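You operate a simulated robot arm through the tools that you are given. There is no shell and no other tool. Be economical: measure what you need, move in short steps, check, and stop when the job is done.

You are at the controls of a simulated two-armed robot. One attempt, no reset.

TASK
Fit the sparge bar on the tun spigot and rinse the grain until it turns pale.
Fine: bar on first; hot valve only, shut at the end. Where these are worked on the way, their far stop is far enough and under half their travel is too little: hot valve.

It is judged by the outcome, as a careful person would: the job done as asked, and still so three seconds after it is handed in. It fails if anything else is knocked over, pushed out of place, dropped, spilled or broken.

THE ROBOT
Two 7-joint arms with two-finger grippers on one trunk, on a base that drives. Base frame: it is fixed to the floor where the robot stands at the start and does not move with it; the origin is under the middle of the robot, x ahead of it, y to its left, z up; the surface under the hand at the start is at about z = 720. Readings come in mm, degrees, newtons and seconds.
The left shoulder is at the start at [25, 213, 1281], the right one opposite. With the tool pointing down near the work surface each hand reaches from about 100 to 700 mm from the robot's upright axis, wherever it stands, measured 20 degrees to its own side. Places, roughly: cold valve [-800, -600, 900]; hot valve [-700, -600, 1000]; mash tun [-300, -1000, 1000]; run-off valve [-600, -500, 500]; sample valve [200, -600, 1000]; spigot mouth [-400, -600, 1300]; top-up valve [500, -400, 1100]. Payload 2.2 kg a hand.
The TCP of each hand is the grasp point between the finger pads, 19 mm short of the fingertips. In the tool frame z runs along the fingers and y along their closing line. The gripper opens to 116 mm. The gripper's body begins 70 mm behind the TCP.
Orientation is told as [roll, pitch, yaw] about the base's x, y, z axes, in that order, counted from this pose: with the fingers straight down and closing along the base's y, the tool's x points along the base's -x, its y along +y and its z along -z.

THE INTERFACE
- The arms move only by the tool nudge_tool. It takes "left_rows", "right_rows" or both (then of equal length, played together; a hand with none holds still); each is a list of rows, each a list of 3 entries, a list of its own where there are three numbers: the shift along the tool's x, y, z in units of 25 mm (1.0 is 25 mm), then the turn, a rotation vector about the tool's x, y, z in units of 5 degrees (1.0 is 5 degrees), then the closure, from 0 (fully open) to 1 (shut). In form: [[[tx, ty, tz], [wx, wy, wz], hand], ...]. A call has 1 to 20 rows; each row shifts and turns the commanded pose from where the row before left it, along the tool's axes as they then stand. A call with a number of a shift or a turn outside -1 to 1 is refused whole. Each row takes 0.2 s and may step no farther than 50 mm and 8.6 degrees from the row before; otherwise, or with a gripper value out of range, the whole call is refused. Where a pose cannot be reached the arm comes as near as it can. A force on the tool above 70 N (or 10 N above the force at the start of the call, whichever is more), or a blocked arm, ends the call early, and 0.2 s more pass. The fingers move at their own pace and stop on an object; they squeeze with about 29 N. The grip force told is the motor's: it shows also when the fingers shut on nothing. Time passes only in rows, and 0.2 s behind the last, so rows that do not move let the fingers close. The reply holds the time, the measured pose of the TCP, the force on the tool along the base axes, the opening and the grip force, in the units named above and with some noise, with the torque about the TCP (base axes, N m) and any sound that the robot's microphone picked up, and new pictures: "pictures" is both (left out), scene, wrist or none (wrist: the cameras of the hands that moved).
- Cameras (640 x 400 px; columns grow to the right, rows downward): "scene" is now at [54.8, -74.6, 1424.6]; the picture's right is [-0.99, -0.17, 0.00], its down [-0.14, 0.80, -0.58] and it looks along [0.10, -0.57, -0.81] (base axes); focal length 214 px, centre (320, 200). "left" rides on the left gripper at [69, 15, -97] in its tool frame; the picture's right is [-0.21, 0.98, 0.00], its down [-0.76, -0.17, -0.63] and it looks along [-0.62, -0.14, 0.77] (tool axes); focal length 251 px, centre (320, 200). "right" rides on the right gripper at [69, -15, -97] in its tool frame; the picture's right is [0.21, 0.98, 0.00], its down [-0.76, 0.17, -0.63] and it looks along [-0.62, 0.14, 0.77] (tool axes); focal length 251 px, centre (320, 200). There is no depth. A picture from a camera that has moved, and an enlarged one, comes with that camera's place and axes in the base frame and with its lens.
- slide_trunk(by): slides the trunk up (or, below 0, down) by that many mm; the arms and the scene camera ride with it, the base frame stays. It gives what a move gives, with no picture.
- drive_base(legs): drives the robot by 1 to 6 legs, each [ahead, left, turn to the left] in mm, mm and degrees, along the robot's own axes; the way and the turn of a leg run together, so that a leg with both is an arc; at most 1500 mm and 180 degrees a leg. The arms and the cameras ride along, it lands a little off, and it stops where it bumps. It gives what a move gives, and a new picture of the scene camera.
- pan_tilt(pan, tilt): turns the head with the scene camera to pan (to the left, within 80 degrees either way) and tilt (down, from -29 to 69), counted from straight ahead of the robot. It gives what a move gives, and a new picture of the scene camera.
- zoom(camera, box): a new picture of the part [left, top, right, bottom] of that camera's present view, enlarged. The clock stands still meanwhile.
- finish_job(): hands the job in; it is judged then, once.

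Go step by step. Nothing tells you exact positions but the pictures and the camera data: compare them with the known pose of the tool, close in by small moves and look again before you grip or let go. The budget is 120 turns and 260 pictures, counting those below and the enlarged ones. Unless the task says otherwise, let go and move clear before handing in, and close with one line.

The tools are called after ">>>" as a command line: name --argument value ..., lists and objects as JSON in quotes. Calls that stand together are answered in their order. nudge_tool: Moves the arms, as the interface text tells. Its arguments: {"type":"object","properties":{"left_rows":{"type":"array"},"right_rows":{"type":"array"},"pictures":{"type":"string","enum":["both","scene","wrist","none"]}},"required":[]} The other tools are called the same way: slide_trunk (by) slides the trunk up or down; drive_base (legs) drives the base; pan_tilt (pan, tilt) turns the head that bears the scene camera; zoom (camera, box) takes an enlarged picture of a part of a camera's view; finish_job () hands the job in.

At the start:

```text
clock: 0.0
left_position: [471.1, -47.0, 1148.7]
left_tool_rot: [0.2, 0.1, 0.1]
left_contact_force: [0.0, -0.6, 1.0]
left_wrist_torque: [0.01, -0.03, 0.03]
left_opening: 116.0
left_grasp_force: 0.0
right_position: [300.4, -458.6, 998.6]
right_tool_rot: [0.0, 0.1, -0.1]
right_contact_force: [0.3, 1.0, 1.2]
right_wrist_torque: [0.0, -0.01, -0.02]
right_opening: 116.0
right_grasp_force: 0.0
trunk travel left (down, up): [-425.0, 65.0]
robot x, y, heading: [0.7, -0.7, -0.0]
head pan, tilt: [-80.2, 54.2]
```

scene: 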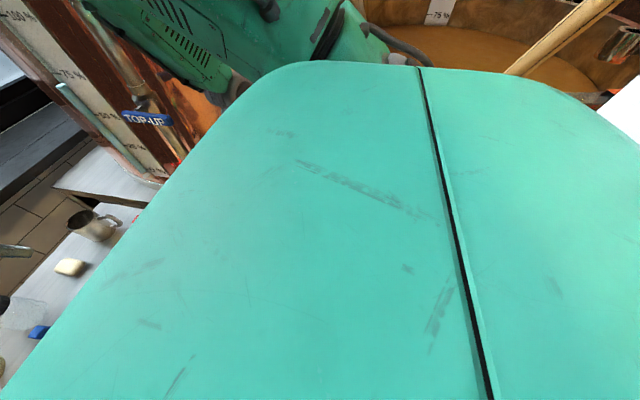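
right: 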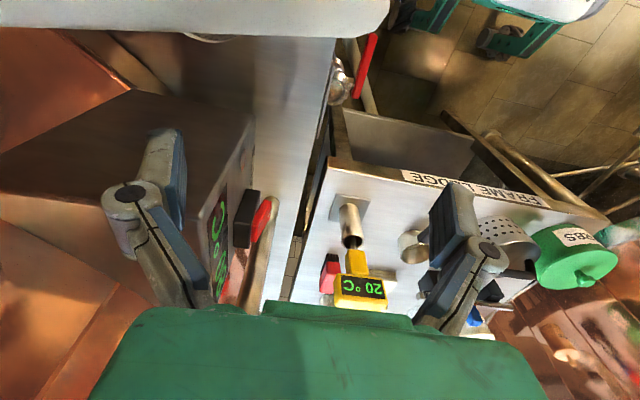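
left: 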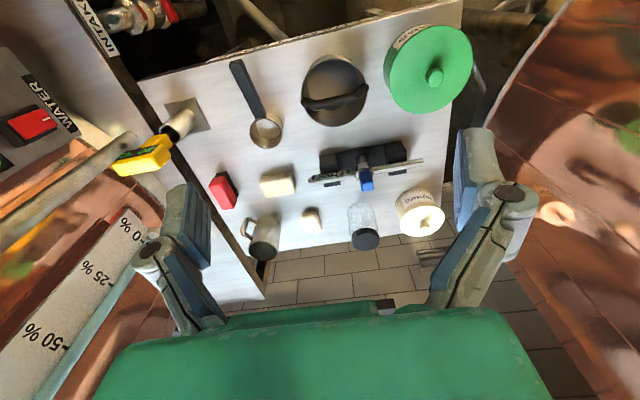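

The head looks down onto the robot's own shoulder; the table with small things lies ahead and the mash tun to the right rear. I look around with the head first.

>>> pan_tilt --pan -80 --tilt 15

>>> pan_tilt --pan -20 --tilt 45

```text
clock: 1.1
left_position: [468.9, -45.9, 1149.0]
left_tool_rot: [0.0, -0.2, -0.1]
left_contact_force: [0.3, -0.2, 0.1]
left_wrist_torque: [-0.02, -0.03, -0.01]
left_opening: 116.1
left_grasp_force: 0.0
right_position: [297.1, -456.1, 999.3]
right_tool_rot: [-0.1, -0.1, 0.1]
right_contact_force: [0.2, 0.3, 0.3]
right_wrist_torque: [-0.01, 0.01, 0.0]
right_opening: 115.9
right_grasp_force: 0.0
trunk travel left (down, up): [-425.0, 65.0]
robot x, y, heading: [0.3, -2.7, -0.1]
head pan, tilt: [-80.0, 15.0]
camera scene: at [59.0, -94.7, 1483.7], right [-0.98, -0.17, 0.0], down [-0.05, 0.26, -0.96], along [0.17, -0.95, -0.26], focal length 214 px, centre (320, 200)
```

scene: 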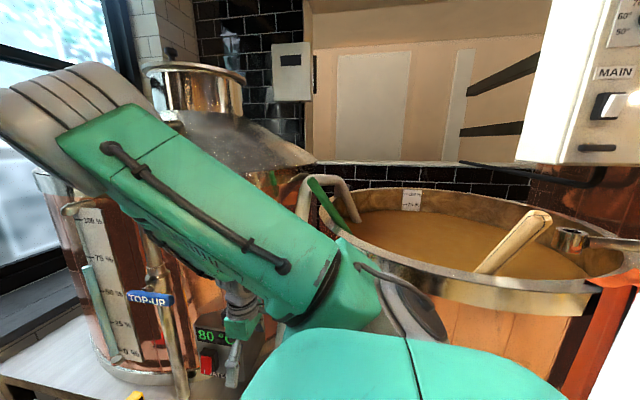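

```text
clock: 2.4
left_position: [467.9, -46.6, 1150.4]
left_tool_rot: [-0.1, -0.1, 0.1]
left_contact_force: [0.2, 0.3, -0.1]
left_wrist_torque: [0.03, 0.02, -0.03]
left_opening: 116.1
left_grasp_force: 0.0
right_position: [296.5, -455.6, 999.7]
right_tool_rot: [0.1, -0.1, 0.1]
right_contact_force: [-0.3, -0.4, -0.5]
right_wrist_torque: [-0.01, 0.03, 0.02]
right_opening: 115.9
right_grasp_force: 0.1
trunk travel left (down, up): [-425.0, 65.0]
robot x, y, heading: [-6.8, -2.4, -0.2]
head pan, tilt: [-20.0, 45.0]
camera scene: at [118.9, -30.5, 1436.9], right [-0.34, -0.94, 0.0], down [-0.67, 0.24, -0.7], along [0.66, -0.24, -0.71], focal length 214 px, centre (320, 200)
```

scene: 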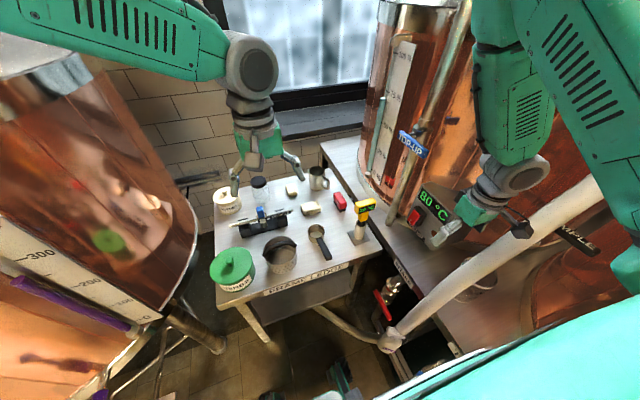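

The small table ahead holds a rod with a blue hub on a black stand, probably the sparge bar. I enlarge it.

>>> zoom --camera "left" --box '[200, 120, 460, 280]'

>>> zoom --camera "scene" --box '[200, 140, 400, 300]'

>>> pan_tilt --pan -80 --tilt 0

```text
2.46 times, centred on (330, 200) of left
camera zoom: at [398.6, -31.9, 1246.5], right [0.21, 0.98, 0.0], down [0.76, -0.17, 0.63], along [0.62, -0.14, -0.77], focal length 619 px, centre (295, 200)
```

zoom: 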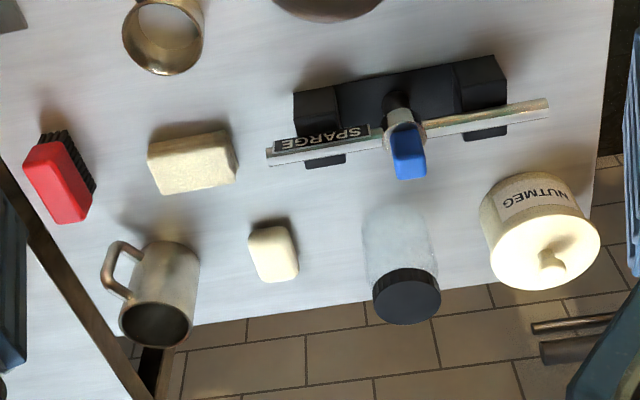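

```text
2.50 times, centred on (300, 220) of scene
camera zoom: at [118.9, -30.5, 1436.9], right [-0.34, -0.94, 0.0], down [-0.67, 0.24, -0.7], along [0.66, -0.24, -0.71], focal length 536 px, centre (370, 150)
```

zoom: 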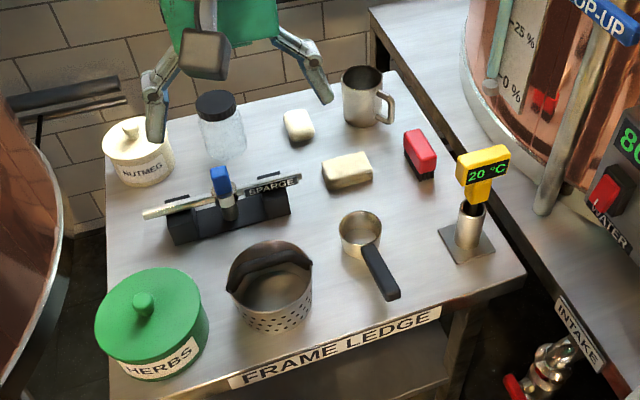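

```text
clock: 3.7
left_position: [468.2, -45.8, 1150.5]
left_tool_rot: [0.1, -0.1, 0.0]
left_contact_force: [-0.4, 0.3, -0.9]
left_wrist_torque: [0.0, 0.01, -0.01]
left_opening: 115.6
left_grasp_force: 0.1
right_position: [296.1, -456.2, 999.6]
right_tool_rot: [0.0, -0.2, -0.1]
right_contact_force: [0.3, 0.9, 0.0]
right_wrist_torque: [0.02, -0.01, 0.01]
right_opening: 116.2
right_grasp_force: 0.1
trunk travel left (down, up): [-425.0, 65.0]
robot x, y, heading: [-3.5, 1.2, -0.2]
head pan, tilt: [-80.0, 0.0]
camera scene: at [58.4, -91.4, 1507.9], right [-0.98, -0.17, 0.0], down [0.0, 0.0, -1.0], along [0.17, -0.98, 0.0], focal length 214 px, centre (320, 200)
```

scene: 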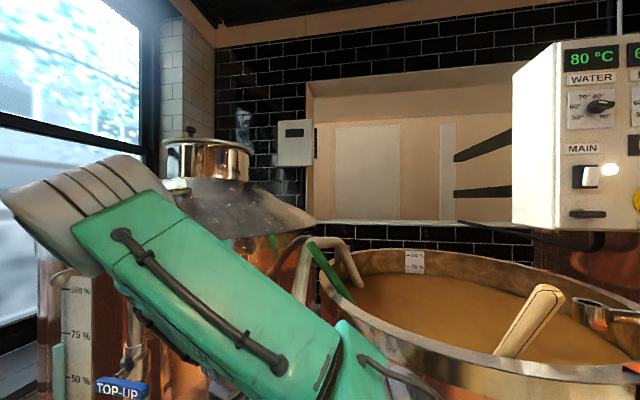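

The sparge bar rests on a black stand, blue handle up, near [727, -5, 800]. I draw the right hand back, then drive a bit ahead for reach.

>>> nudge_tool --right_rows '[[[1, 0, 0], [0, 0, 0], 0], [[1, 0, 0], [0, 0, 0], 0], [[1, 0, 0], [0, 0, 0], 0], [[1, 0, 0], [0, 0, 0], 0], [[1, 0, 0], [0, 0, 0], 0]]' --pictures "none"

>>> drive_base --legs '[[120, 0, 0]]'

>>> nudge_tool --left_rows '[[[0, 0.5, 1], [0, 0, 0], 0], [[0, 0.5, 1], [0, 0, 0], 0], [[0, 0.5, 1], [0, 0, 0], 0], [[0, 0, 1], [0, 0, 0], 0], [[0, 0, 1], [0, 0, 0], 0], [[0, 0, 1], [0, 0, 0], 0]]' --pictures "wrist"

```text
clock: 4.9
left_position: [468.4, -47.6, 1149.5]
left_tool_rot: [0.0, -0.1, 0.0]
left_contact_force: [-0.5, 0.0, 0.0]
left_wrist_torque: [0.01, 0.0, 0.0]
left_opening: 116.1
left_grasp_force: 0.1
right_position: [199.8, -485.2, 985.9]
right_tool_rot: [0.2, 0.1, 0.0]
right_contact_force: [-0.1, -1.0, -0.2]
right_wrist_torque: [0.02, 0.01, 0.04]
right_opening: 116.2
right_grasp_force: 0.0
right hand out of reach, approached as far as the arm can: row 3, 4, 5
trunk travel left (down, up): [-425.0, 65.0]
robot x, y, heading: [2.6, -1.1, -0.0]
head pan, tilt: [-80.0, 0.0]
```

```text
clock: 5.8
left_position: [508.7, -44.9, 1151.6]
left_tool_rot: [-0.2, -0.2, -0.2]
left_contact_force: [0.6, 0.5, -0.7]
left_wrist_torque: [-0.02, 0.07, -0.02]
left_opening: 115.9
left_grasp_force: 0.1
right_position: [216.0, -482.1, 987.7]
right_tool_rot: [-1.0, 3.2, -3.1]
right_contact_force: [-47.8, -4.7, -4.6]
right_wrist_torque: [0.55, 0.08, -3.62]
right_opening: 116.3
right_grasp_force: 0.2
trunk travel left (down, up): [-425.0, 65.0]
robot x, y, heading: [37.0, -1.6, -0.2]
head pan, tilt: [-80.0, 0.0]
stopped in leg 1: the force on the tool passed its limit at 100 N (the readings are from after the stop); the commanded pose is now the measured one
camera scene: at [95.0, -92.4, 1507.9], right [-0.99, -0.17, 0.0], down [0.0, 0.0, -1.0], along [0.17, -0.99, 0.0], focal length 214 px, centre (320, 200)
```

scene: 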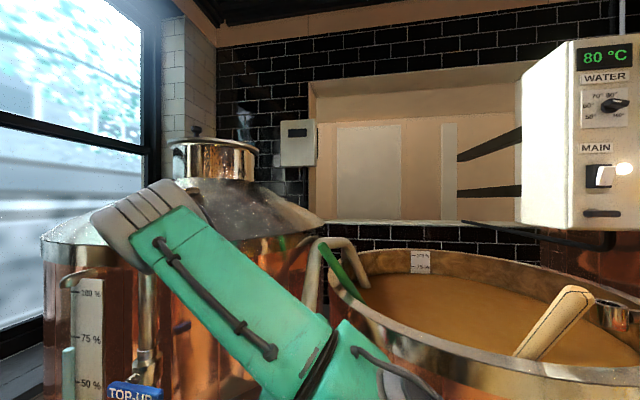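

```text
clock: 7.2
left_position: [504.5, -9.9, 1002.4]
left_tool_rot: [-0.2, -0.5, -0.2]
left_contact_force: [-0.8, 0.9, -0.1]
left_wrist_torque: [0.02, -0.01, -0.02]
left_opening: 116.0
left_grasp_force: 0.0
right_position: [216.1, -481.9, 988.1]
right_tool_rot: [-0.7, 2.4, -2.7]
right_contact_force: [-50.9, -1.6, -4.6]
right_wrist_torque: [0.4, 0.17, -3.81]
right_opening: 115.2
right_grasp_force: 0.0
trunk travel left (down, up): [-425.0, 65.0]
robot x, y, heading: [39.9, -1.2, 0.1]
head pan, tilt: [-80.0, 0.0]
camera left: at [432.7, 4.8, 1098.2], right [0.22, 0.98, 0.0], down [0.75, -0.17, 0.64], along [0.62, -0.14, -0.77], focal length 251 px, centre (320, 200)
```

left: 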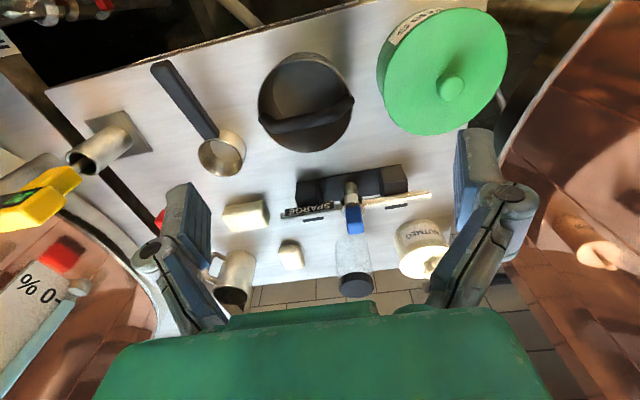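

The right hand has run against something (about 50 N toward -x). I back off at once and look with the right camera.

>>> drive_base --legs '[[-37, 0, 0]]'

>>> nudge_tool --right_rows '[[[0, 0, 0], [0, 0, 0], 0]]' --pictures "wrist"

>>> pan_tilt --pan -75 --tilt 35

```text
clock: 8.1
left_position: [474.1, -10.6, 997.8]
left_tool_rot: [-0.2, 0.0, -0.2]
left_contact_force: [0.3, 0.0, 0.1]
left_wrist_torque: [0.0, 0.02, -0.02]
left_opening: 115.9
left_grasp_force: 0.1
right_position: [189.4, -480.6, 986.3]
right_tool_rot: [-0.5, 2.4, -2.1]
right_contact_force: [1.4, -0.8, -0.1]
right_wrist_torque: [0.01, 0.05, 0.03]
right_opening: 116.0
right_grasp_force: 0.0
trunk travel left (down, up): [-425.0, 65.0]
robot x, y, heading: [5.0, -4.8, -0.5]
head pan, tilt: [-80.0, 0.0]
camera scene: at [67.9, -93.4, 1507.6], right [-0.99, -0.17, 0.01], down [-0.01, 0.0, -1.0], along [0.17, -0.99, 0.0], focal length 214 px, centre (320, 200)
```

scene: 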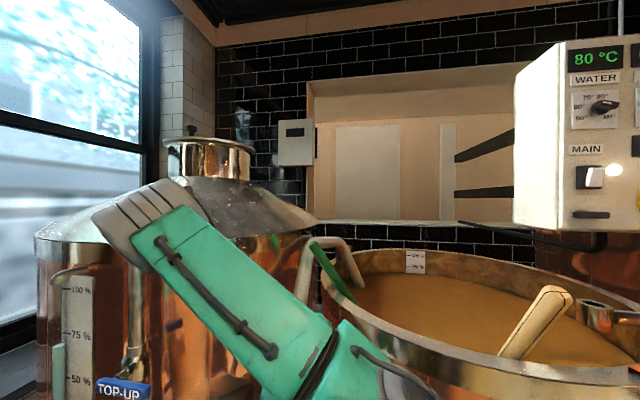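

```text
clock: 8.5
left_position: [466.4, -7.3, 1001.3]
left_tool_rot: [-0.3, -0.4, -0.2]
left_contact_force: [-0.6, 0.2, 0.3]
left_wrist_torque: [0.01, 0.01, -0.01]
left_opening: 116.1
left_grasp_force: 0.0
right_position: [187.2, -482.6, 987.0]
right_tool_rot: [-0.9, 1.8, -1.8]
right_contact_force: [0.5, 0.4, 0.8]
right_wrist_torque: [0.03, 0.0, 0.02]
right_opening: 115.9
right_grasp_force: 0.1
trunk travel left (down, up): [-425.0, 65.0]
robot x, y, heading: [1.7, -0.1, -0.1]
head pan, tilt: [-80.0, 0.0]
camera right: at [121.6, -495.5, 1087.3], right [-0.18, 0.98, -0.01], down [0.78, 0.15, 0.61], along [0.6, 0.11, -0.79], focal length 251 px, centre (320, 200)
```

right: 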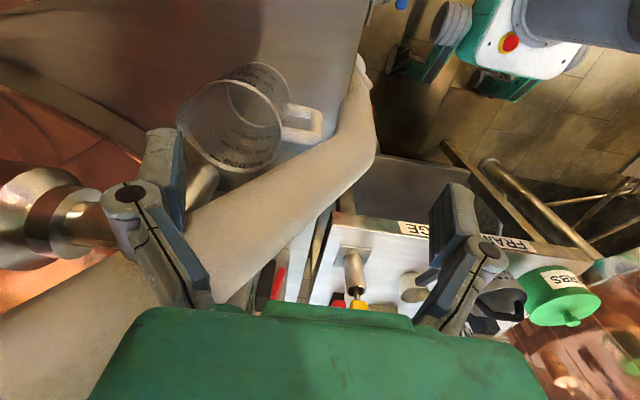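

```text
clock: 9.5
left_position: [466.7, -8.8, 1002.0]
left_tool_rot: [-0.3, -0.5, -0.2]
left_contact_force: [-0.5, -0.1, -0.2]
left_wrist_torque: [-0.01, 0.02, -0.02]
left_opening: 116.1
left_grasp_force: 0.1
right_position: [187.9, -483.9, 987.7]
right_tool_rot: [-0.8, 1.6, -1.7]
right_contact_force: [0.5, -0.2, -0.5]
right_wrist_torque: [-0.01, -0.01, 0.0]
right_opening: 116.1
right_grasp_force: 0.1
trunk travel left (down, up): [-425.0, 65.0]
robot x, y, heading: [2.1, -2.9, -0.1]
head pan, tilt: [-75.0, 35.0]
camera scene: at [68.3, -90.0, 1451.8], right [-0.97, -0.26, 0.0], down [-0.15, 0.56, -0.82], along [0.21, -0.79, -0.58], focal length 214 px, centre (320, 200)
```

scene: 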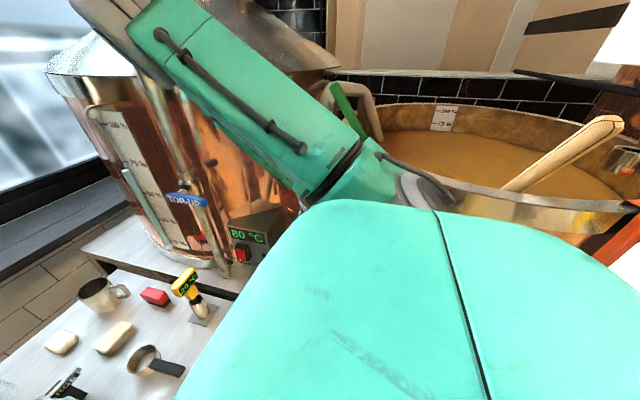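

The right hand had touched the fat sample pipe of the tun, which seems fixed and unmoved. I raise the right hand clear of the pipe and bring it ahead and inward.

>>> nudge_tool --right_rows '[[[0, 0, -1], [0, 0, 0], 0.5], [[0, 0, -1], [0, 0, 0], 0.8], [[0, 0, -1], [0, 0, 0], 1], [[0, 0, -1], [0, 0, 0], 1], [[0, 0, -1], [0, 0, 0], 1], [[0, 0, -1], [0, 0, 0], 1], [[0, 1, -1], [0, 0, 0], 1], [[-1, 1, -1], [0, 0, 0], 1], [[-1, 1, 0], [0, 0, 0], 1], [[-1, 1, 0], [0, 0, 0], 1]]' --pictures "both"

```text
clock: 11.7
left_position: [467.8, -7.1, 1000.3]
left_tool_rot: [-0.2, -0.2, -0.1]
left_contact_force: [-0.6, -0.2, 0.6]
left_wrist_torque: [-0.03, 0.06, -0.02]
left_opening: 115.8
left_grasp_force: 0.0
right_position: [285.9, -401.7, 1177.9]
right_tool_rot: [0.5, 3.0, -2.4]
right_contact_force: [0.0, 0.4, -0.8]
right_wrist_torque: [0.0, 0.01, 0.01]
right_opening: 0.1
right_grasp_force: 28.4
right hand out of reach, approached as far as the arm can: row 1, 2, 7
trunk travel left (down, up): [-425.0, 65.0]
robot x, y, heading: [6.6, 1.2, -0.0]
head pan, tilt: [-75.0, 35.0]
camera scene: at [59.2, -93.7, 1470.7], right [-0.99, -0.11, 0.01], down [-0.05, 0.39, -0.92], along [0.1, -0.91, -0.39], focal length 214 px, centre (320, 200)
camera right: at [221.5, -415.6, 1277.9], right [-0.17, 0.98, 0.02], down [0.79, 0.13, 0.59], along [0.58, 0.12, -0.8], focal length 251 px, centre (320, 200)
```

scene: 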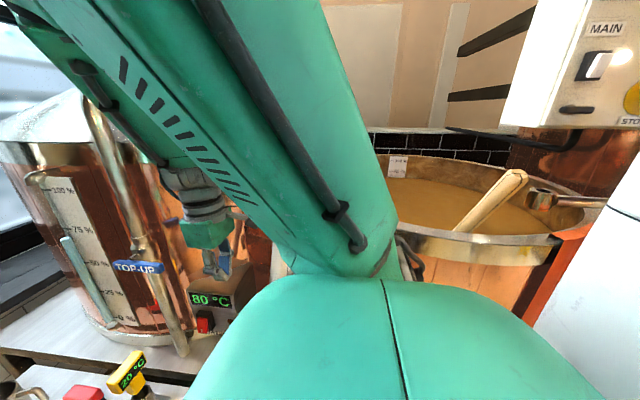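
right: 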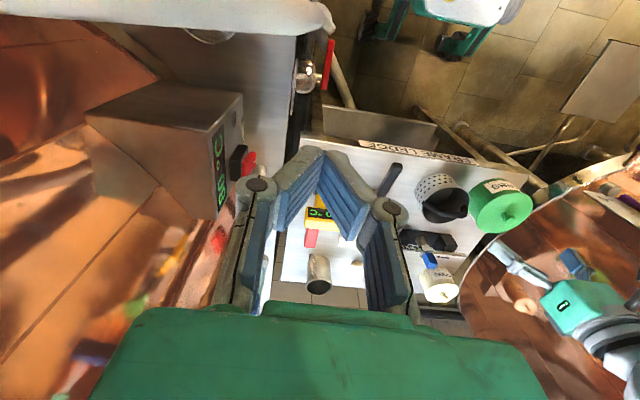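

Clear now. I bring the right hand further inward, then drive ahead 110 mm.

>>> nudge_tool --right_rows '[[[0, 1, 0], [0, 0, 0], 1], [[0, 1, 0], [0, 0, 0], 1], [[0, 1, 0], [0, 0, 0], 1], [[0, 1, 0], [0, 0, 0], 1]]' --pictures "none"

>>> pan_tilt --pan 0 --tilt 50

>>> drive_base --legs '[[110, 0, 0]]'

>>> nudge_tool --left_rows '[[[-1, 0, 0], [0, 0, 0], 0], [[-1, 0, 0], [0, 0, 0], 0]]' --pictures "wrist"

```text
clock: 12.6
left_position: [464.8, -8.0, 1003.1]
left_tool_rot: [-0.3, -0.6, -0.1]
left_contact_force: [-0.1, 0.8, 0.0]
left_wrist_torque: [0.01, 0.0, 0.01]
left_opening: 115.8
left_grasp_force: 0.1
right_position: [270.2, -324.6, 1133.5]
right_tool_rot: [0.2, 11.0, -3.1]
right_contact_force: [0.1, 0.3, 0.2]
right_wrist_torque: [0.03, -0.03, 0.01]
right_opening: 0.0
right_grasp_force: 28.6
right hand out of reach, approached as far as the arm can: row 3, 4
trunk travel left (down, up): [-425.0, 65.0]
robot x, y, heading: [5.7, 1.6, 0.1]
head pan, tilt: [-75.0, 35.0]
stopped in row 4 (right hand): the arm was blocked; the commanded pose is now the measured one
```

```text
clock: 14.0
left_position: [467.4, -8.8, 1002.4]
left_tool_rot: [-0.4, -0.4, -0.2]
left_contact_force: [-0.6, -0.8, -0.4]
left_wrist_torque: [0.01, -0.02, 0.02]
left_opening: 116.0
left_grasp_force: 0.1
right_position: [270.8, -325.0, 1132.5]
right_tool_rot: [0.3, 11.1, -3.0]
right_contact_force: [0.3, -0.6, -0.3]
right_wrist_torque: [-0.01, 0.0, 0.0]
right_opening: 0.0
right_grasp_force: 28.1
trunk travel left (down, up): [-425.0, 65.0]
robot x, y, heading: [8.0, 3.0, 0.0]
head pan, tilt: [0.0, 50.0]
camera scene: at [52.0, -95.4, 1476.1], right [-1.0, -0.06, 0.0], down [-0.03, 0.34, -0.94], along [0.06, -0.94, -0.34], focal length 214 px, centre (320, 200)
```

scene: 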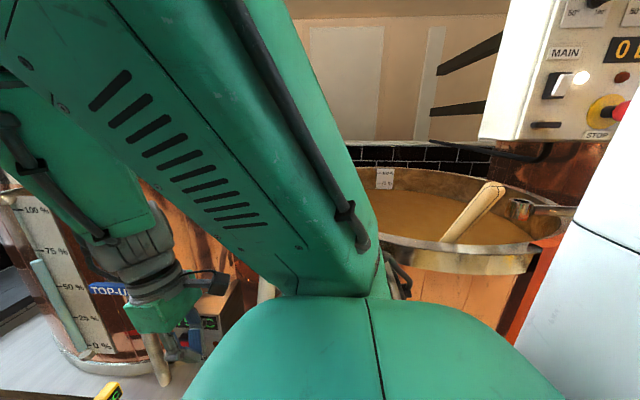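

```text
clock: 15.2
left_position: [575.5, -9.2, 1003.5]
left_tool_rot: [-0.3, -0.6, -0.2]
left_contact_force: [0.6, -0.6, -0.7]
left_wrist_torque: [0.02, 0.02, 0.03]
left_opening: 116.3
left_grasp_force: 0.0
right_position: [382.8, -324.6, 1133.3]
right_tool_rot: [0.2, 10.9, -2.9]
right_contact_force: [-0.3, 1.3, -1.4]
right_wrist_torque: [0.01, 0.03, -0.01]
right_opening: 0.3
right_grasp_force: 28.8
trunk travel left (down, up): [-425.0, 65.0]
robot x, y, heading: [115.2, 0.2, -0.2]
head pan, tilt: [0.0, 50.0]
camera scene: at [161.3, -95.7, 1476.0], right [-1.0, -0.06, 0.0], down [-0.02, 0.34, -0.94], along [0.06, -0.94, -0.34], focal length 214 px, centre (320, 200)
```

scene: 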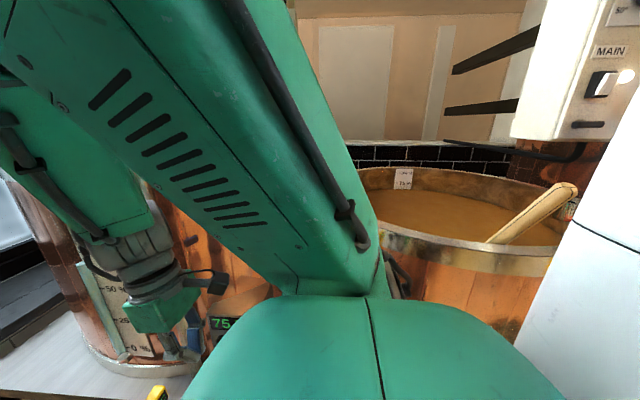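

```text
clock: 15.8
left_position: [628.1, -7.6, 1003.8]
left_tool_rot: [-0.3, -0.5, 0.0]
left_contact_force: [-0.1, -0.2, -0.1]
left_wrist_torque: [-0.01, 0.03, 0.01]
left_opening: 115.7
left_grasp_force: 0.1
right_position: [380.6, -323.8, 1131.9]
right_tool_rot: [0.5, 11.5, -2.8]
right_contact_force: [0.4, -0.1, 0.7]
right_wrist_torque: [0.03, 0.01, -0.05]
right_opening: 0.0
right_grasp_force: 28.1
trunk travel left (down, up): [-425.0, 65.0]
robot x, y, heading: [119.6, 1.7, 0.1]
head pan, tilt: [0.0, 50.0]
camera left: at [557.3, 6.9, 1100.4], right [0.22, 0.98, 0.0], down [0.75, -0.16, 0.64], along [0.63, -0.14, -0.77], focal length 251 px, centre (320, 200)
```

left: 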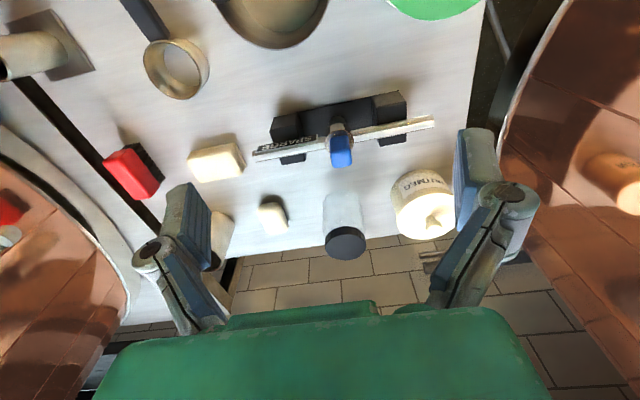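

The right arm seems to hem in the head; I ease it outward. The left hand is above the bar; I enlarge it to see the hub.

>>> nudge_tool --right_rows '[[[0, -1, -0.5], [0, 0, 0], 1], [[0, -1, 0], [0, 0, 0], 1], [[0, -1, 0], [0, 0, 0], 1]]' --pictures "scene"

>>> zoom --camera "left" --box '[240, 80, 450, 211]'

```text
clock: 16.6
left_position: [628.0, -8.4, 1003.8]
left_tool_rot: [-0.2, -0.6, 0.1]
left_contact_force: [-0.8, 0.2, -0.4]
left_wrist_torque: [0.03, 0.01, -0.01]
left_opening: 116.0
left_grasp_force: 0.1
right_position: [382.5, -399.1, 1140.0]
right_tool_rot: [2.2, 10.9, -3.1]
right_contact_force: [0.1, 0.6, 0.6]
right_wrist_torque: [-0.04, -0.02, 0.02]
right_opening: 0.2
right_grasp_force: 27.9
trunk travel left (down, up): [-425.0, 65.0]
robot x, y, heading: [119.5, -4.8, -0.3]
head pan, tilt: [0.0, 50.0]
camera scene: at [234.9, -48.7, 1449.2], right [-0.5, -0.86, 0.0], down [-0.52, 0.3, -0.8], along [0.69, -0.4, -0.6], focal length 214 px, centre (320, 200)
```

scene: 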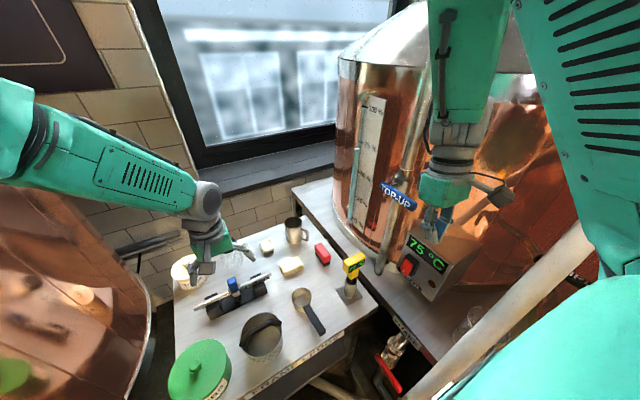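

```text
3.05 times, centred on (345, 146) of left
camera zoom: at [557.5, 6.3, 1100.1], right [0.22, 0.98, 0.0], down [0.75, -0.17, 0.64], along [0.62, -0.14, -0.77], focal length 766 px, centre (244, 366)
```

zoom: 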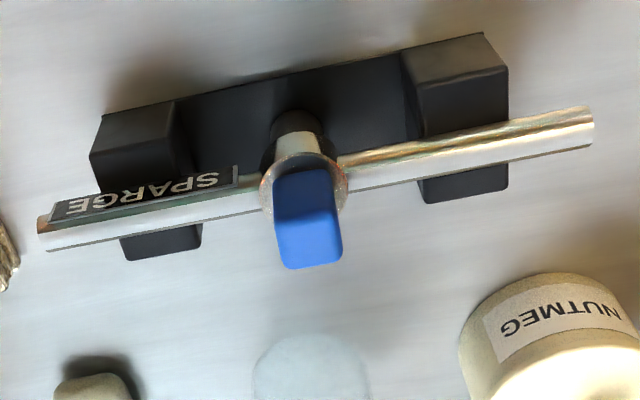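

I take a closer scene view of the bar from another angle.

>>> zoom --camera "scene" --box '[180, 245, 290, 325]'

>>> pan_tilt --pan 0 --tilt 45

```text
5.00 times, centred on (235, 285) of scene
camera zoom: at [234.9, -48.7, 1449.2], right [-0.5, -0.86, 0.0], down [-0.52, 0.3, -0.8], along [0.69, -0.4, -0.6], focal length 1072 px, centre (745, -225)
```

zoom: 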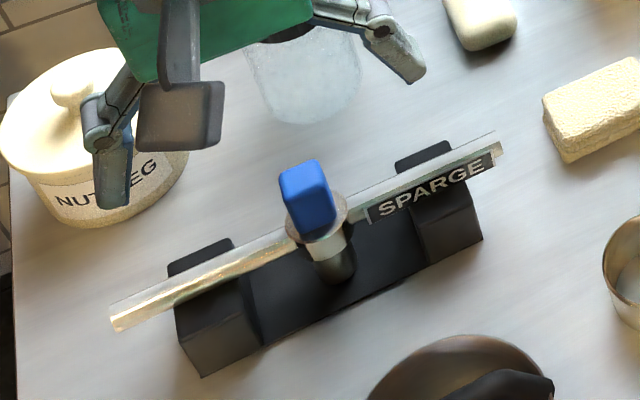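

```text
clock: 17.3
left_position: [626.8, -7.9, 1004.4]
left_tool_rot: [-0.3, -0.8, -0.1]
left_contact_force: [-0.9, 0.2, -0.8]
left_wrist_torque: [0.06, 0.01, 0.02]
left_opening: 116.1
left_grasp_force: 0.0
right_position: [380.5, -399.0, 1140.3]
right_tool_rot: [1.9, 11.0, -3.5]
right_contact_force: [0.3, 0.3, -1.0]
right_wrist_torque: [0.02, -0.01, 0.03]
right_opening: 0.0
right_grasp_force: 28.5
trunk travel left (down, up): [-425.0, 65.0]
robot x, y, heading: [118.2, -0.7, -0.1]
head pan, tilt: [0.0, 45.0]
camera scene: at [233.2, -46.2, 1449.1], right [-0.5, -0.87, 0.0], down [-0.52, 0.3, -0.8], along [0.69, -0.4, -0.6], focal length 214 px, centre (320, 200)
```

scene: 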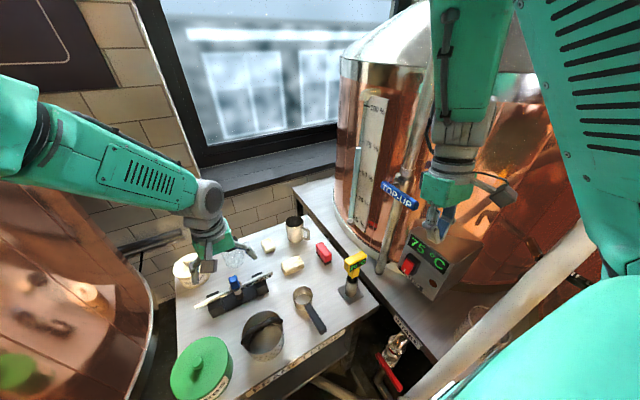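

The socket points straight down below the hub and the blue handle stands up at about [727, -2, 790], with the bar along y. I move the left hand over it and down partway.

>>> nudge_tool --left_rows '[[[-1, 0.06, 0], [0, 0, 0], 0], [[-1, 0.06, 0], [0, 0, 0], 0], [[-1, 0.06, 1], [0, 0, 0], 0], [[-1, 0.06, 1], [0, 0, 0], 0], [[0, 0, 1], [0, 0, 0], 0], [[0, 0, 1], [0, 0, 0], 0], [[0, 0, 1], [0, 0, 0], 0]]' --pictures "both"

```text
clock: 18.9
left_position: [727.8, -3.0, 879.8]
left_tool_rot: [-0.4, -0.6, 0.0]
left_contact_force: [1.2, 0.2, -0.2]
left_wrist_torque: [-0.04, 0.02, 0.0]
left_opening: 116.2
left_grasp_force: 0.0
right_position: [380.7, -398.1, 1140.7]
right_tool_rot: [2.1, 11.2, -3.5]
right_contact_force: [-0.7, 0.6, 0.3]
right_wrist_torque: [0.02, 0.05, 0.01]
right_opening: 0.0
right_grasp_force: 28.4
trunk travel left (down, up): [-425.0, 65.0]
robot x, y, heading: [117.3, 0.2, -0.0]
head pan, tilt: [0.0, 45.0]
camera scene: at [234.9, -46.0, 1448.9], right [-0.49, -0.87, 0.0], down [-0.52, 0.3, -0.8], along [0.69, -0.39, -0.6], focal length 214 px, centre (320, 200)
camera left: at [657.5, 11.9, 975.6], right [0.22, 0.98, 0.0], down [0.75, -0.16, 0.64], along [0.63, -0.14, -0.77], focal length 251 px, centre (320, 200)
```

scene: 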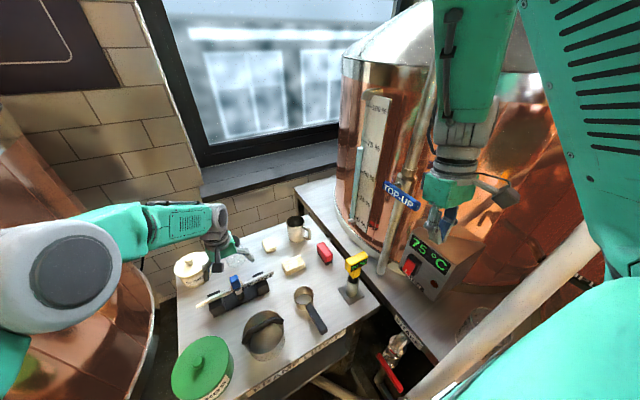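
left: 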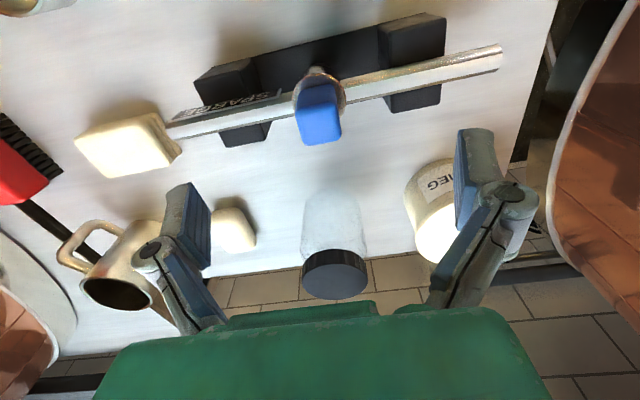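

Alignment looks right. I lower further and look.

>>> nudge_tool --left_rows '[[[0, 0, 1], [0, 0, 0], 0.2], [[0.08, 0, 1], [0, 0, 0], 0.35]]' --pictures "wrist"

>>> zoom --camera "scene" --box '[180, 225, 300, 325]'

```text
clock: 19.5
left_position: [727.9, -3.6, 828.4]
left_tool_rot: [-0.3, -0.6, -0.1]
left_contact_force: [0.3, -0.4, 0.4]
left_wrist_torque: [0.0, 0.0, 0.0]
left_opening: 75.5
left_grasp_force: 0.0
right_position: [381.1, -398.1, 1139.7]
right_tool_rot: [2.0, 11.1, -3.5]
right_contact_force: [0.0, 0.6, 0.6]
right_wrist_torque: [-0.03, 0.03, 0.0]
right_opening: 0.0
right_grasp_force: 28.6
trunk travel left (down, up): [-425.0, 65.0]
robot x, y, heading: [114.8, -2.5, -0.3]
head pan, tilt: [0.0, 45.0]
camera left: at [655.6, 11.2, 925.1], right [0.22, 0.98, 0.0], down [0.75, -0.16, 0.64], along [0.63, -0.14, -0.77], focal length 251 px, centre (320, 200)
```

left: 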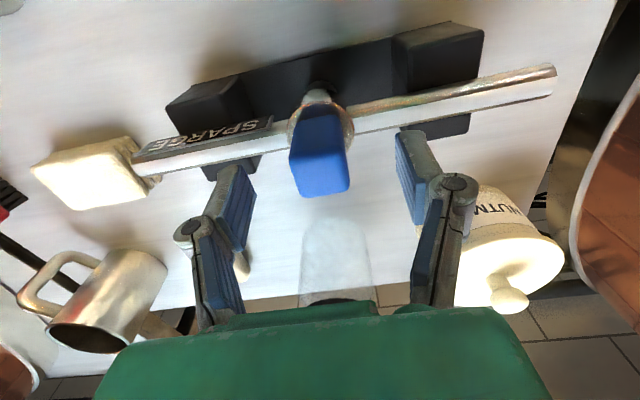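

```text
4.00 times, centred on (240, 275) of scene
camera zoom: at [234.6, -46.0, 1449.1], right [-0.49, -0.87, 0.0], down [-0.52, 0.3, -0.8], along [0.7, -0.4, -0.6], focal length 858 px, centre (640, -100)
```

zoom: 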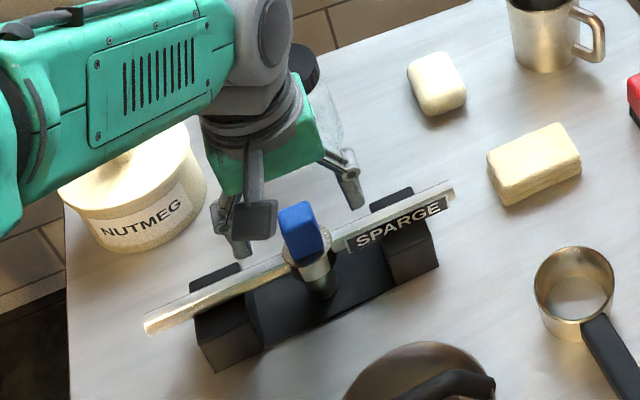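

The handle stands about z 765 to 820 and lies between the fingers. I go down about 28 mm and close.

>>> nudge_tool --left_rows '[[[0.05, 0, 0.6], [0, 0, 0], 0.35], [[0.05, 0, 0.55], [0, 0, 0], 0.35], [[0, 0, 0], [0, 0, 0], 0.7], [[0, 0, 0], [0, 0, 0], 1], [[0, 0, 0], [0, 0, 0], 1]]' --pictures "wrist"

```text
clock: 20.7
left_position: [724.2, -6.2, 806.5]
left_tool_rot: [-0.5, -1.2, -0.2]
left_contact_force: [4.3, -11.4, 37.3]
left_wrist_torque: [0.1, 0.01, 0.0]
left_opening: 43.0
left_grasp_force: 28.6
right_position: [377.9, -400.4, 1140.8]
right_tool_rot: [2.2, 10.9, -3.5]
right_contact_force: [-0.3, 1.0, -0.1]
right_wrist_torque: [0.0, 0.0, 0.0]
right_opening: 0.0
right_grasp_force: 28.7
trunk travel left (down, up): [-425.0, 65.0]
robot x, y, heading: [119.3, -4.7, -0.3]
head pan, tilt: [0.0, 45.0]
camera left: at [651.5, 9.9, 902.0], right [0.22, 0.98, 0.0], down [0.74, -0.16, 0.65], along [0.63, -0.14, -0.76], focal length 251 px, centre (320, 200)
```

left: 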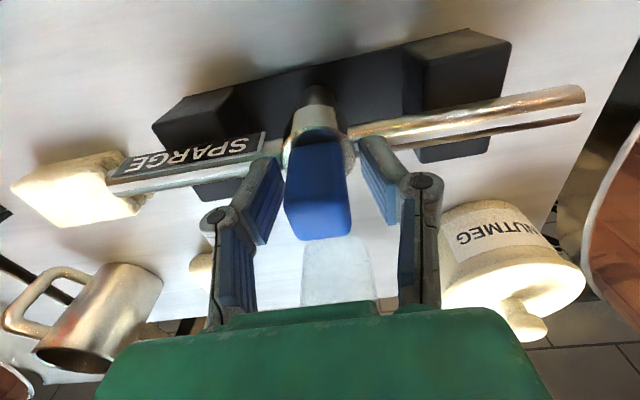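

The fingertips press on the hub collar (37 N upward, stopped at 43 mm). I lift about 12 mm and close onto the handle.

>>> nudge_tool --left_rows '[[[0, 0, -0.3], [0, 0, 0], 0.55], [[-0.1, 0, -0.3], [0, 0, 0], 0.55], [[0, 0, 0], [0, 0, 0], 1], [[0, 0, 0], [0, 0, 0], 1]]' --pictures "wrist"

```text
clock: 21.7
left_position: [728.2, -6.4, 813.2]
left_tool_rot: [-0.2, -0.5, -0.1]
left_contact_force: [0.1, -0.5, -3.1]
left_wrist_torque: [0.01, -0.01, -0.01]
left_opening: 27.1
left_grasp_force: 29.3
right_position: [380.5, -400.2, 1140.3]
right_tool_rot: [2.0, 11.0, -3.3]
right_contact_force: [-0.1, -0.5, -0.6]
right_wrist_torque: [-0.02, -0.01, 0.0]
right_opening: 0.1
right_grasp_force: 28.6
trunk travel left (down, up): [-425.0, 65.0]
robot x, y, heading: [115.1, 0.8, -0.0]
head pan, tilt: [0.0, 45.0]
camera left: at [656.2, 9.5, 910.1], right [0.22, 0.98, 0.0], down [0.75, -0.17, 0.64], along [0.62, -0.14, -0.77], focal length 251 px, centre (320, 200)
```

left: 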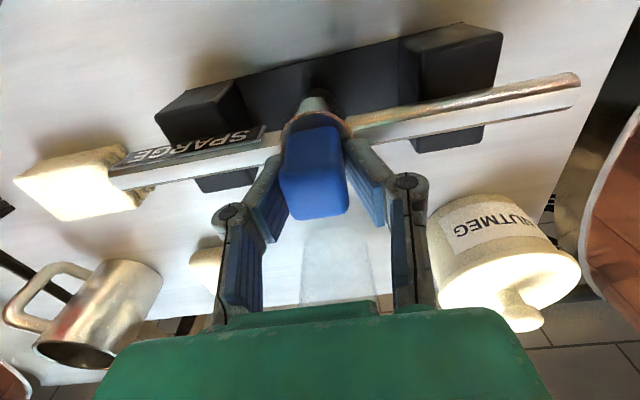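

Gripped at 27 mm with a free tool. I lift gently straight up.

>>> nudge_tool --left_rows '[[[0, 0, -0.5], [0, 0, 0], 1], [[0, 0, -0.5], [0, 0, 0], 1], [[0, 0, -1], [0, 0, 0], 1], [[0, 0, -1], [0, 0, 0], 1], [[0, 0, -1], [0, 0, 0], 1]]' --pictures "both"

>>> zoom --camera "scene" --box '[180, 195, 320, 315]'

```text
clock: 22.9
left_position: [726.7, -3.4, 917.4]
left_tool_rot: [-0.2, -0.6, 0.0]
left_contact_force: [0.3, -0.6, -4.7]
left_wrist_torque: [0.03, -0.04, 0.02]
left_opening: 26.9
left_grasp_force: 28.8
right_position: [379.9, -398.3, 1142.2]
right_tool_rot: [1.9, 11.1, -3.3]
right_contact_force: [0.2, 0.4, -0.2]
right_wrist_torque: [-0.02, 0.04, -0.02]
right_opening: 0.0
right_grasp_force: 28.7
trunk travel left (down, up): [-425.0, 65.0]
robot x, y, heading: [114.1, 1.4, -0.2]
head pan, tilt: [0.0, 45.0]
camera scene: at [234.4, -45.7, 1449.6], right [-0.49, -0.87, 0.0], down [-0.52, 0.29, -0.8], along [0.7, -0.39, -0.6], focal length 214 px, centre (320, 200)
camera left: at [655.7, 11.7, 1013.4], right [0.22, 0.98, 0.0], down [0.75, -0.16, 0.64], along [0.63, -0.14, -0.77], focal length 251 px, centre (320, 200)
```

scene: 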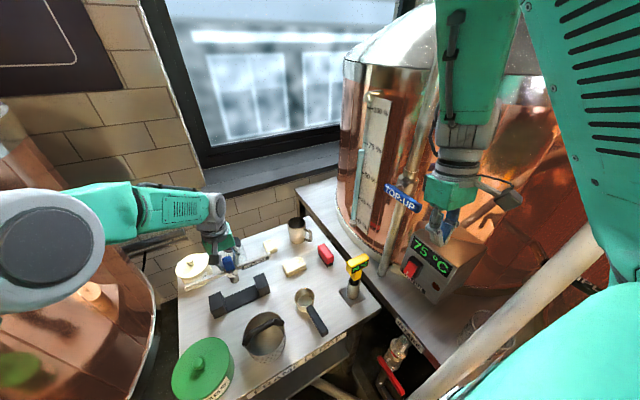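
left: 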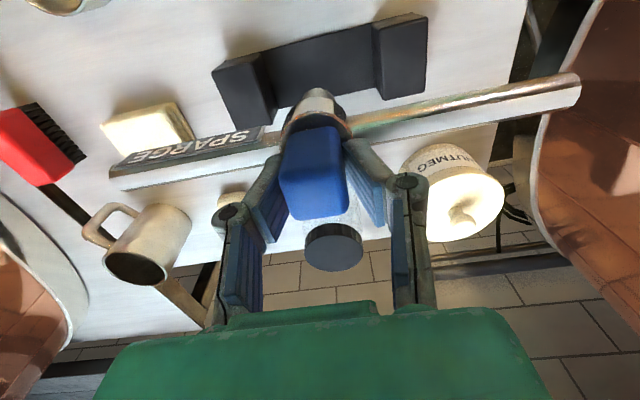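

```text
3.33 times, centred on (250, 255) of scene
camera zoom: at [234.4, -45.7, 1449.6], right [-0.49, -0.87, 0.0], down [-0.52, 0.29, -0.8], along [0.7, -0.39, -0.6], focal length 715 px, centre (553, 17)
```

zoom: 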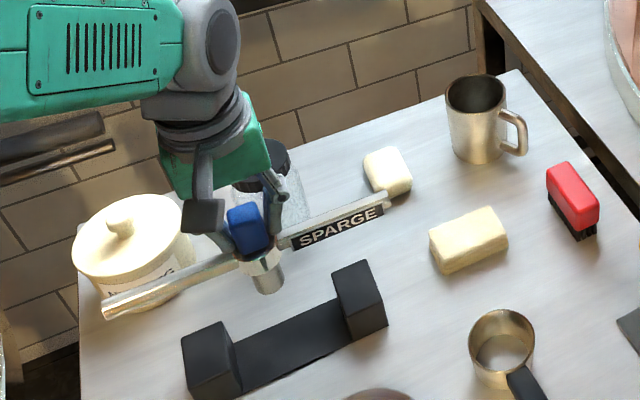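

The bar is off its stand and hangs steady, socket down. I raise it and draw it back toward the robot, then look to the left and behind before driving.

>>> nudge_tool --left_rows '[[[0, 0, -1], [0, 0, 0], 1], [[0, 0, -1], [0, 0, 0], 1], [[0, 0, -1], [0, 0, 0], 1], [[0, 0, -1], [0, 0, 0], 1], [[1, 0, -1], [0, 0, 0], 1], [[1, 0, -1], [0, 0, 0], 1], [[1, 0, -1], [0, 0, 0], 1], [[1, 0, -1], [0, 0, 0], 1], [[1, 0, -1], [0, 0, 0], 1], [[1, 0, -1], [0, 0, 0], 1], [[1, 0, 0], [0, 0, 0], 1], [[1, 0, 0], [0, 0, 0], 1], [[1, 0, 0], [0, 0, 0], 1], [[1, 0, 0], [0, 0, 0], 1]]' --pictures "none"

>>> pan_tilt --pan 75 --tilt 25

```text
clock: 24.8
left_position: [582.7, 10.4, 1024.5]
left_tool_rot: [-0.9, 11.0, 1.8]
left_contact_force: [-0.9, -0.6, -4.2]
left_wrist_torque: [-0.01, -0.03, 0.01]
left_opening: 26.7
left_grasp_force: 28.7
right_position: [375.4, -396.8, 1139.5]
right_tool_rot: [2.3, 11.1, -3.5]
right_contact_force: [0.7, 0.0, -0.9]
right_wrist_torque: [0.0, 0.01, -0.02]
right_opening: 0.0
right_grasp_force: 28.5
trunk travel left (down, up): [-425.0, 65.0]
robot x, y, heading: [117.3, -2.7, -0.3]
head pan, tilt: [0.0, 45.0]
stopped in row 9 (left hand): the arm was blocked; the commanded pose is now the measured one
```

```text
clock: 26.2
left_position: [584.9, 9.7, 1026.1]
left_tool_rot: [-1.2, 10.8, 1.8]
left_contact_force: [-0.3, 0.3, -3.8]
left_wrist_torque: [0.02, -0.05, 0.01]
left_opening: 26.9
left_grasp_force: 29.2
right_position: [378.1, -396.6, 1142.2]
right_tool_rot: [2.2, 10.6, -3.3]
right_contact_force: [0.7, 0.1, 0.4]
right_wrist_torque: [0.0, 0.0, 0.01]
right_opening: 0.0
right_grasp_force: 28.6
trunk travel left (down, up): [-425.0, 65.0]
robot x, y, heading: [115.0, -0.7, -0.1]
head pan, tilt: [75.0, 25.0]
camera scene: at [181.9, 86.3, 1467.8], right [0.97, -0.26, 0.0], down [-0.11, -0.41, -0.91], along [0.24, 0.88, -0.42], focal length 214 px, centre (320, 200)
```

scene: 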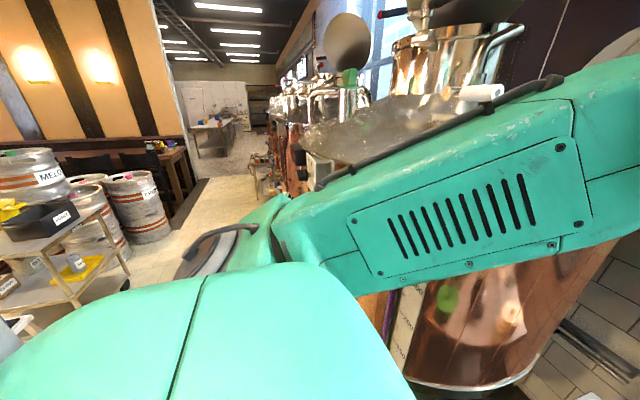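

The left arm is at its limit there, beside the left vessel. I back the base away and look to the right again.

>>> drive_base --legs '[[-150, 0, 0], [-100, 120, 0]]'

>>> pan_tilt --pan -78 --tilt 15

```text
clock: 28.6
left_position: [333.2, 105.4, 1021.7]
left_tool_rot: [0.6, 11.2, 1.6]
left_contact_force: [-1.1, -0.5, -6.5]
left_wrist_torque: [0.04, -0.16, -0.04]
left_opening: 27.3
left_grasp_force: 28.3
right_position: [125.8, -304.6, 1131.4]
right_tool_rot: [4.1, 11.1, -4.0]
right_contact_force: [-0.5, -0.8, -0.3]
right_wrist_torque: [0.08, -0.05, -0.05]
right_opening: 0.0
right_grasp_force: 28.5
trunk travel left (down, up): [-425.0, 65.0]
robot x, y, heading: [-132.0, 115.1, -0.2]
head pan, tilt: [75.0, 25.0]
camera scene: at [-65.6, 166.7, 1469.4], right [0.96, -0.26, -0.01], down [-0.12, -0.38, -0.92], along [0.24, 0.89, -0.4], focal length 214 px, centre (320, 200)
```

scene: 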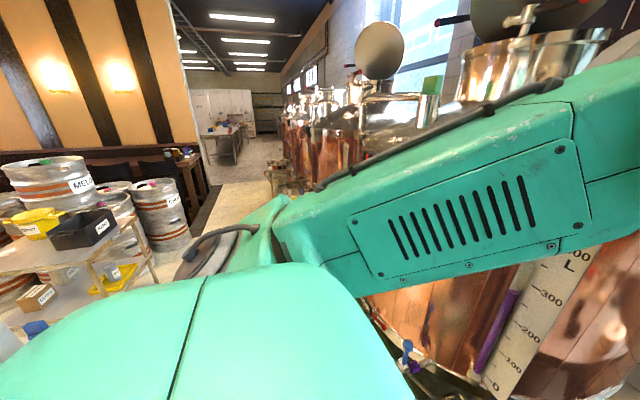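

```text
clock: 31.0
left_position: [332.4, 140.6, 1024.8]
left_tool_rot: [-1.8, 11.0, 1.8]
left_contact_force: [0.2, 0.2, -4.6]
left_wrist_torque: [0.02, -0.08, -0.01]
left_opening: 26.7
left_grasp_force: 28.9
right_position: [122.6, -269.0, 1144.1]
right_tool_rot: [1.9, 10.7, -4.1]
right_contact_force: [-0.1, -0.3, -1.2]
right_wrist_torque: [-0.02, -0.05, 0.02]
right_opening: 0.0
right_grasp_force: 28.3
trunk travel left (down, up): [-425.0, 65.0]
robot x, y, heading: [-135.2, 115.0, -0.4]
head pan, tilt: [-78.0, 15.0]
camera scene: at [-72.5, 41.4, 1484.9], right [-0.98, -0.2, 0.01], down [-0.06, 0.24, -0.97], along [0.2, -0.95, -0.25], focal length 214 px, centre (320, 200)
```

scene: 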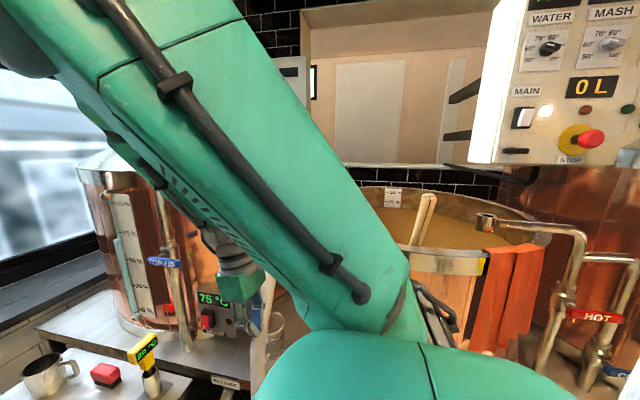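

The spigot, a bent pipe with an end over the tun, and the red HOT and blue COLD levers have come into view. I enlarge that part.

>>> zoom --camera "scene" --box '[440, 180, 640, 320]'

>>> zoom --camera "scene" --box '[440, 260, 640, 400]'

```text
2.86 times, centred on (540, 250) of scene
camera zoom: at [-72.5, 41.4, 1484.9], right [-0.98, -0.2, 0.01], down [-0.06, 0.24, -0.97], along [0.2, -0.95, -0.25], focal length 613 px, centre (-309, 57)
```

zoom: 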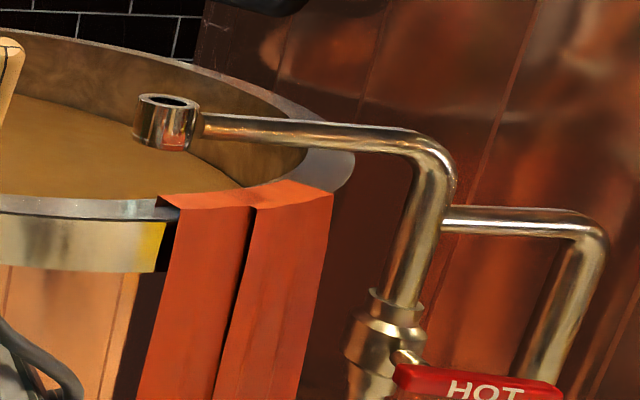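

```text
2.86 times, centred on (540, 330) of scene
camera zoom: at [-72.5, 41.4, 1484.9], right [-0.98, -0.2, 0.01], down [-0.06, 0.24, -0.97], along [0.2, -0.95, -0.25], focal length 613 px, centre (-309, -171)
```

zoom: 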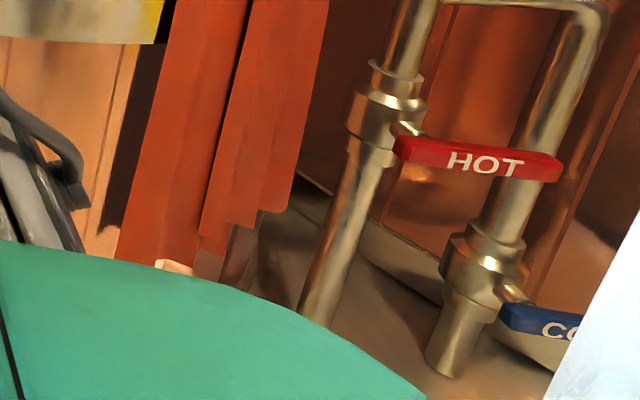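

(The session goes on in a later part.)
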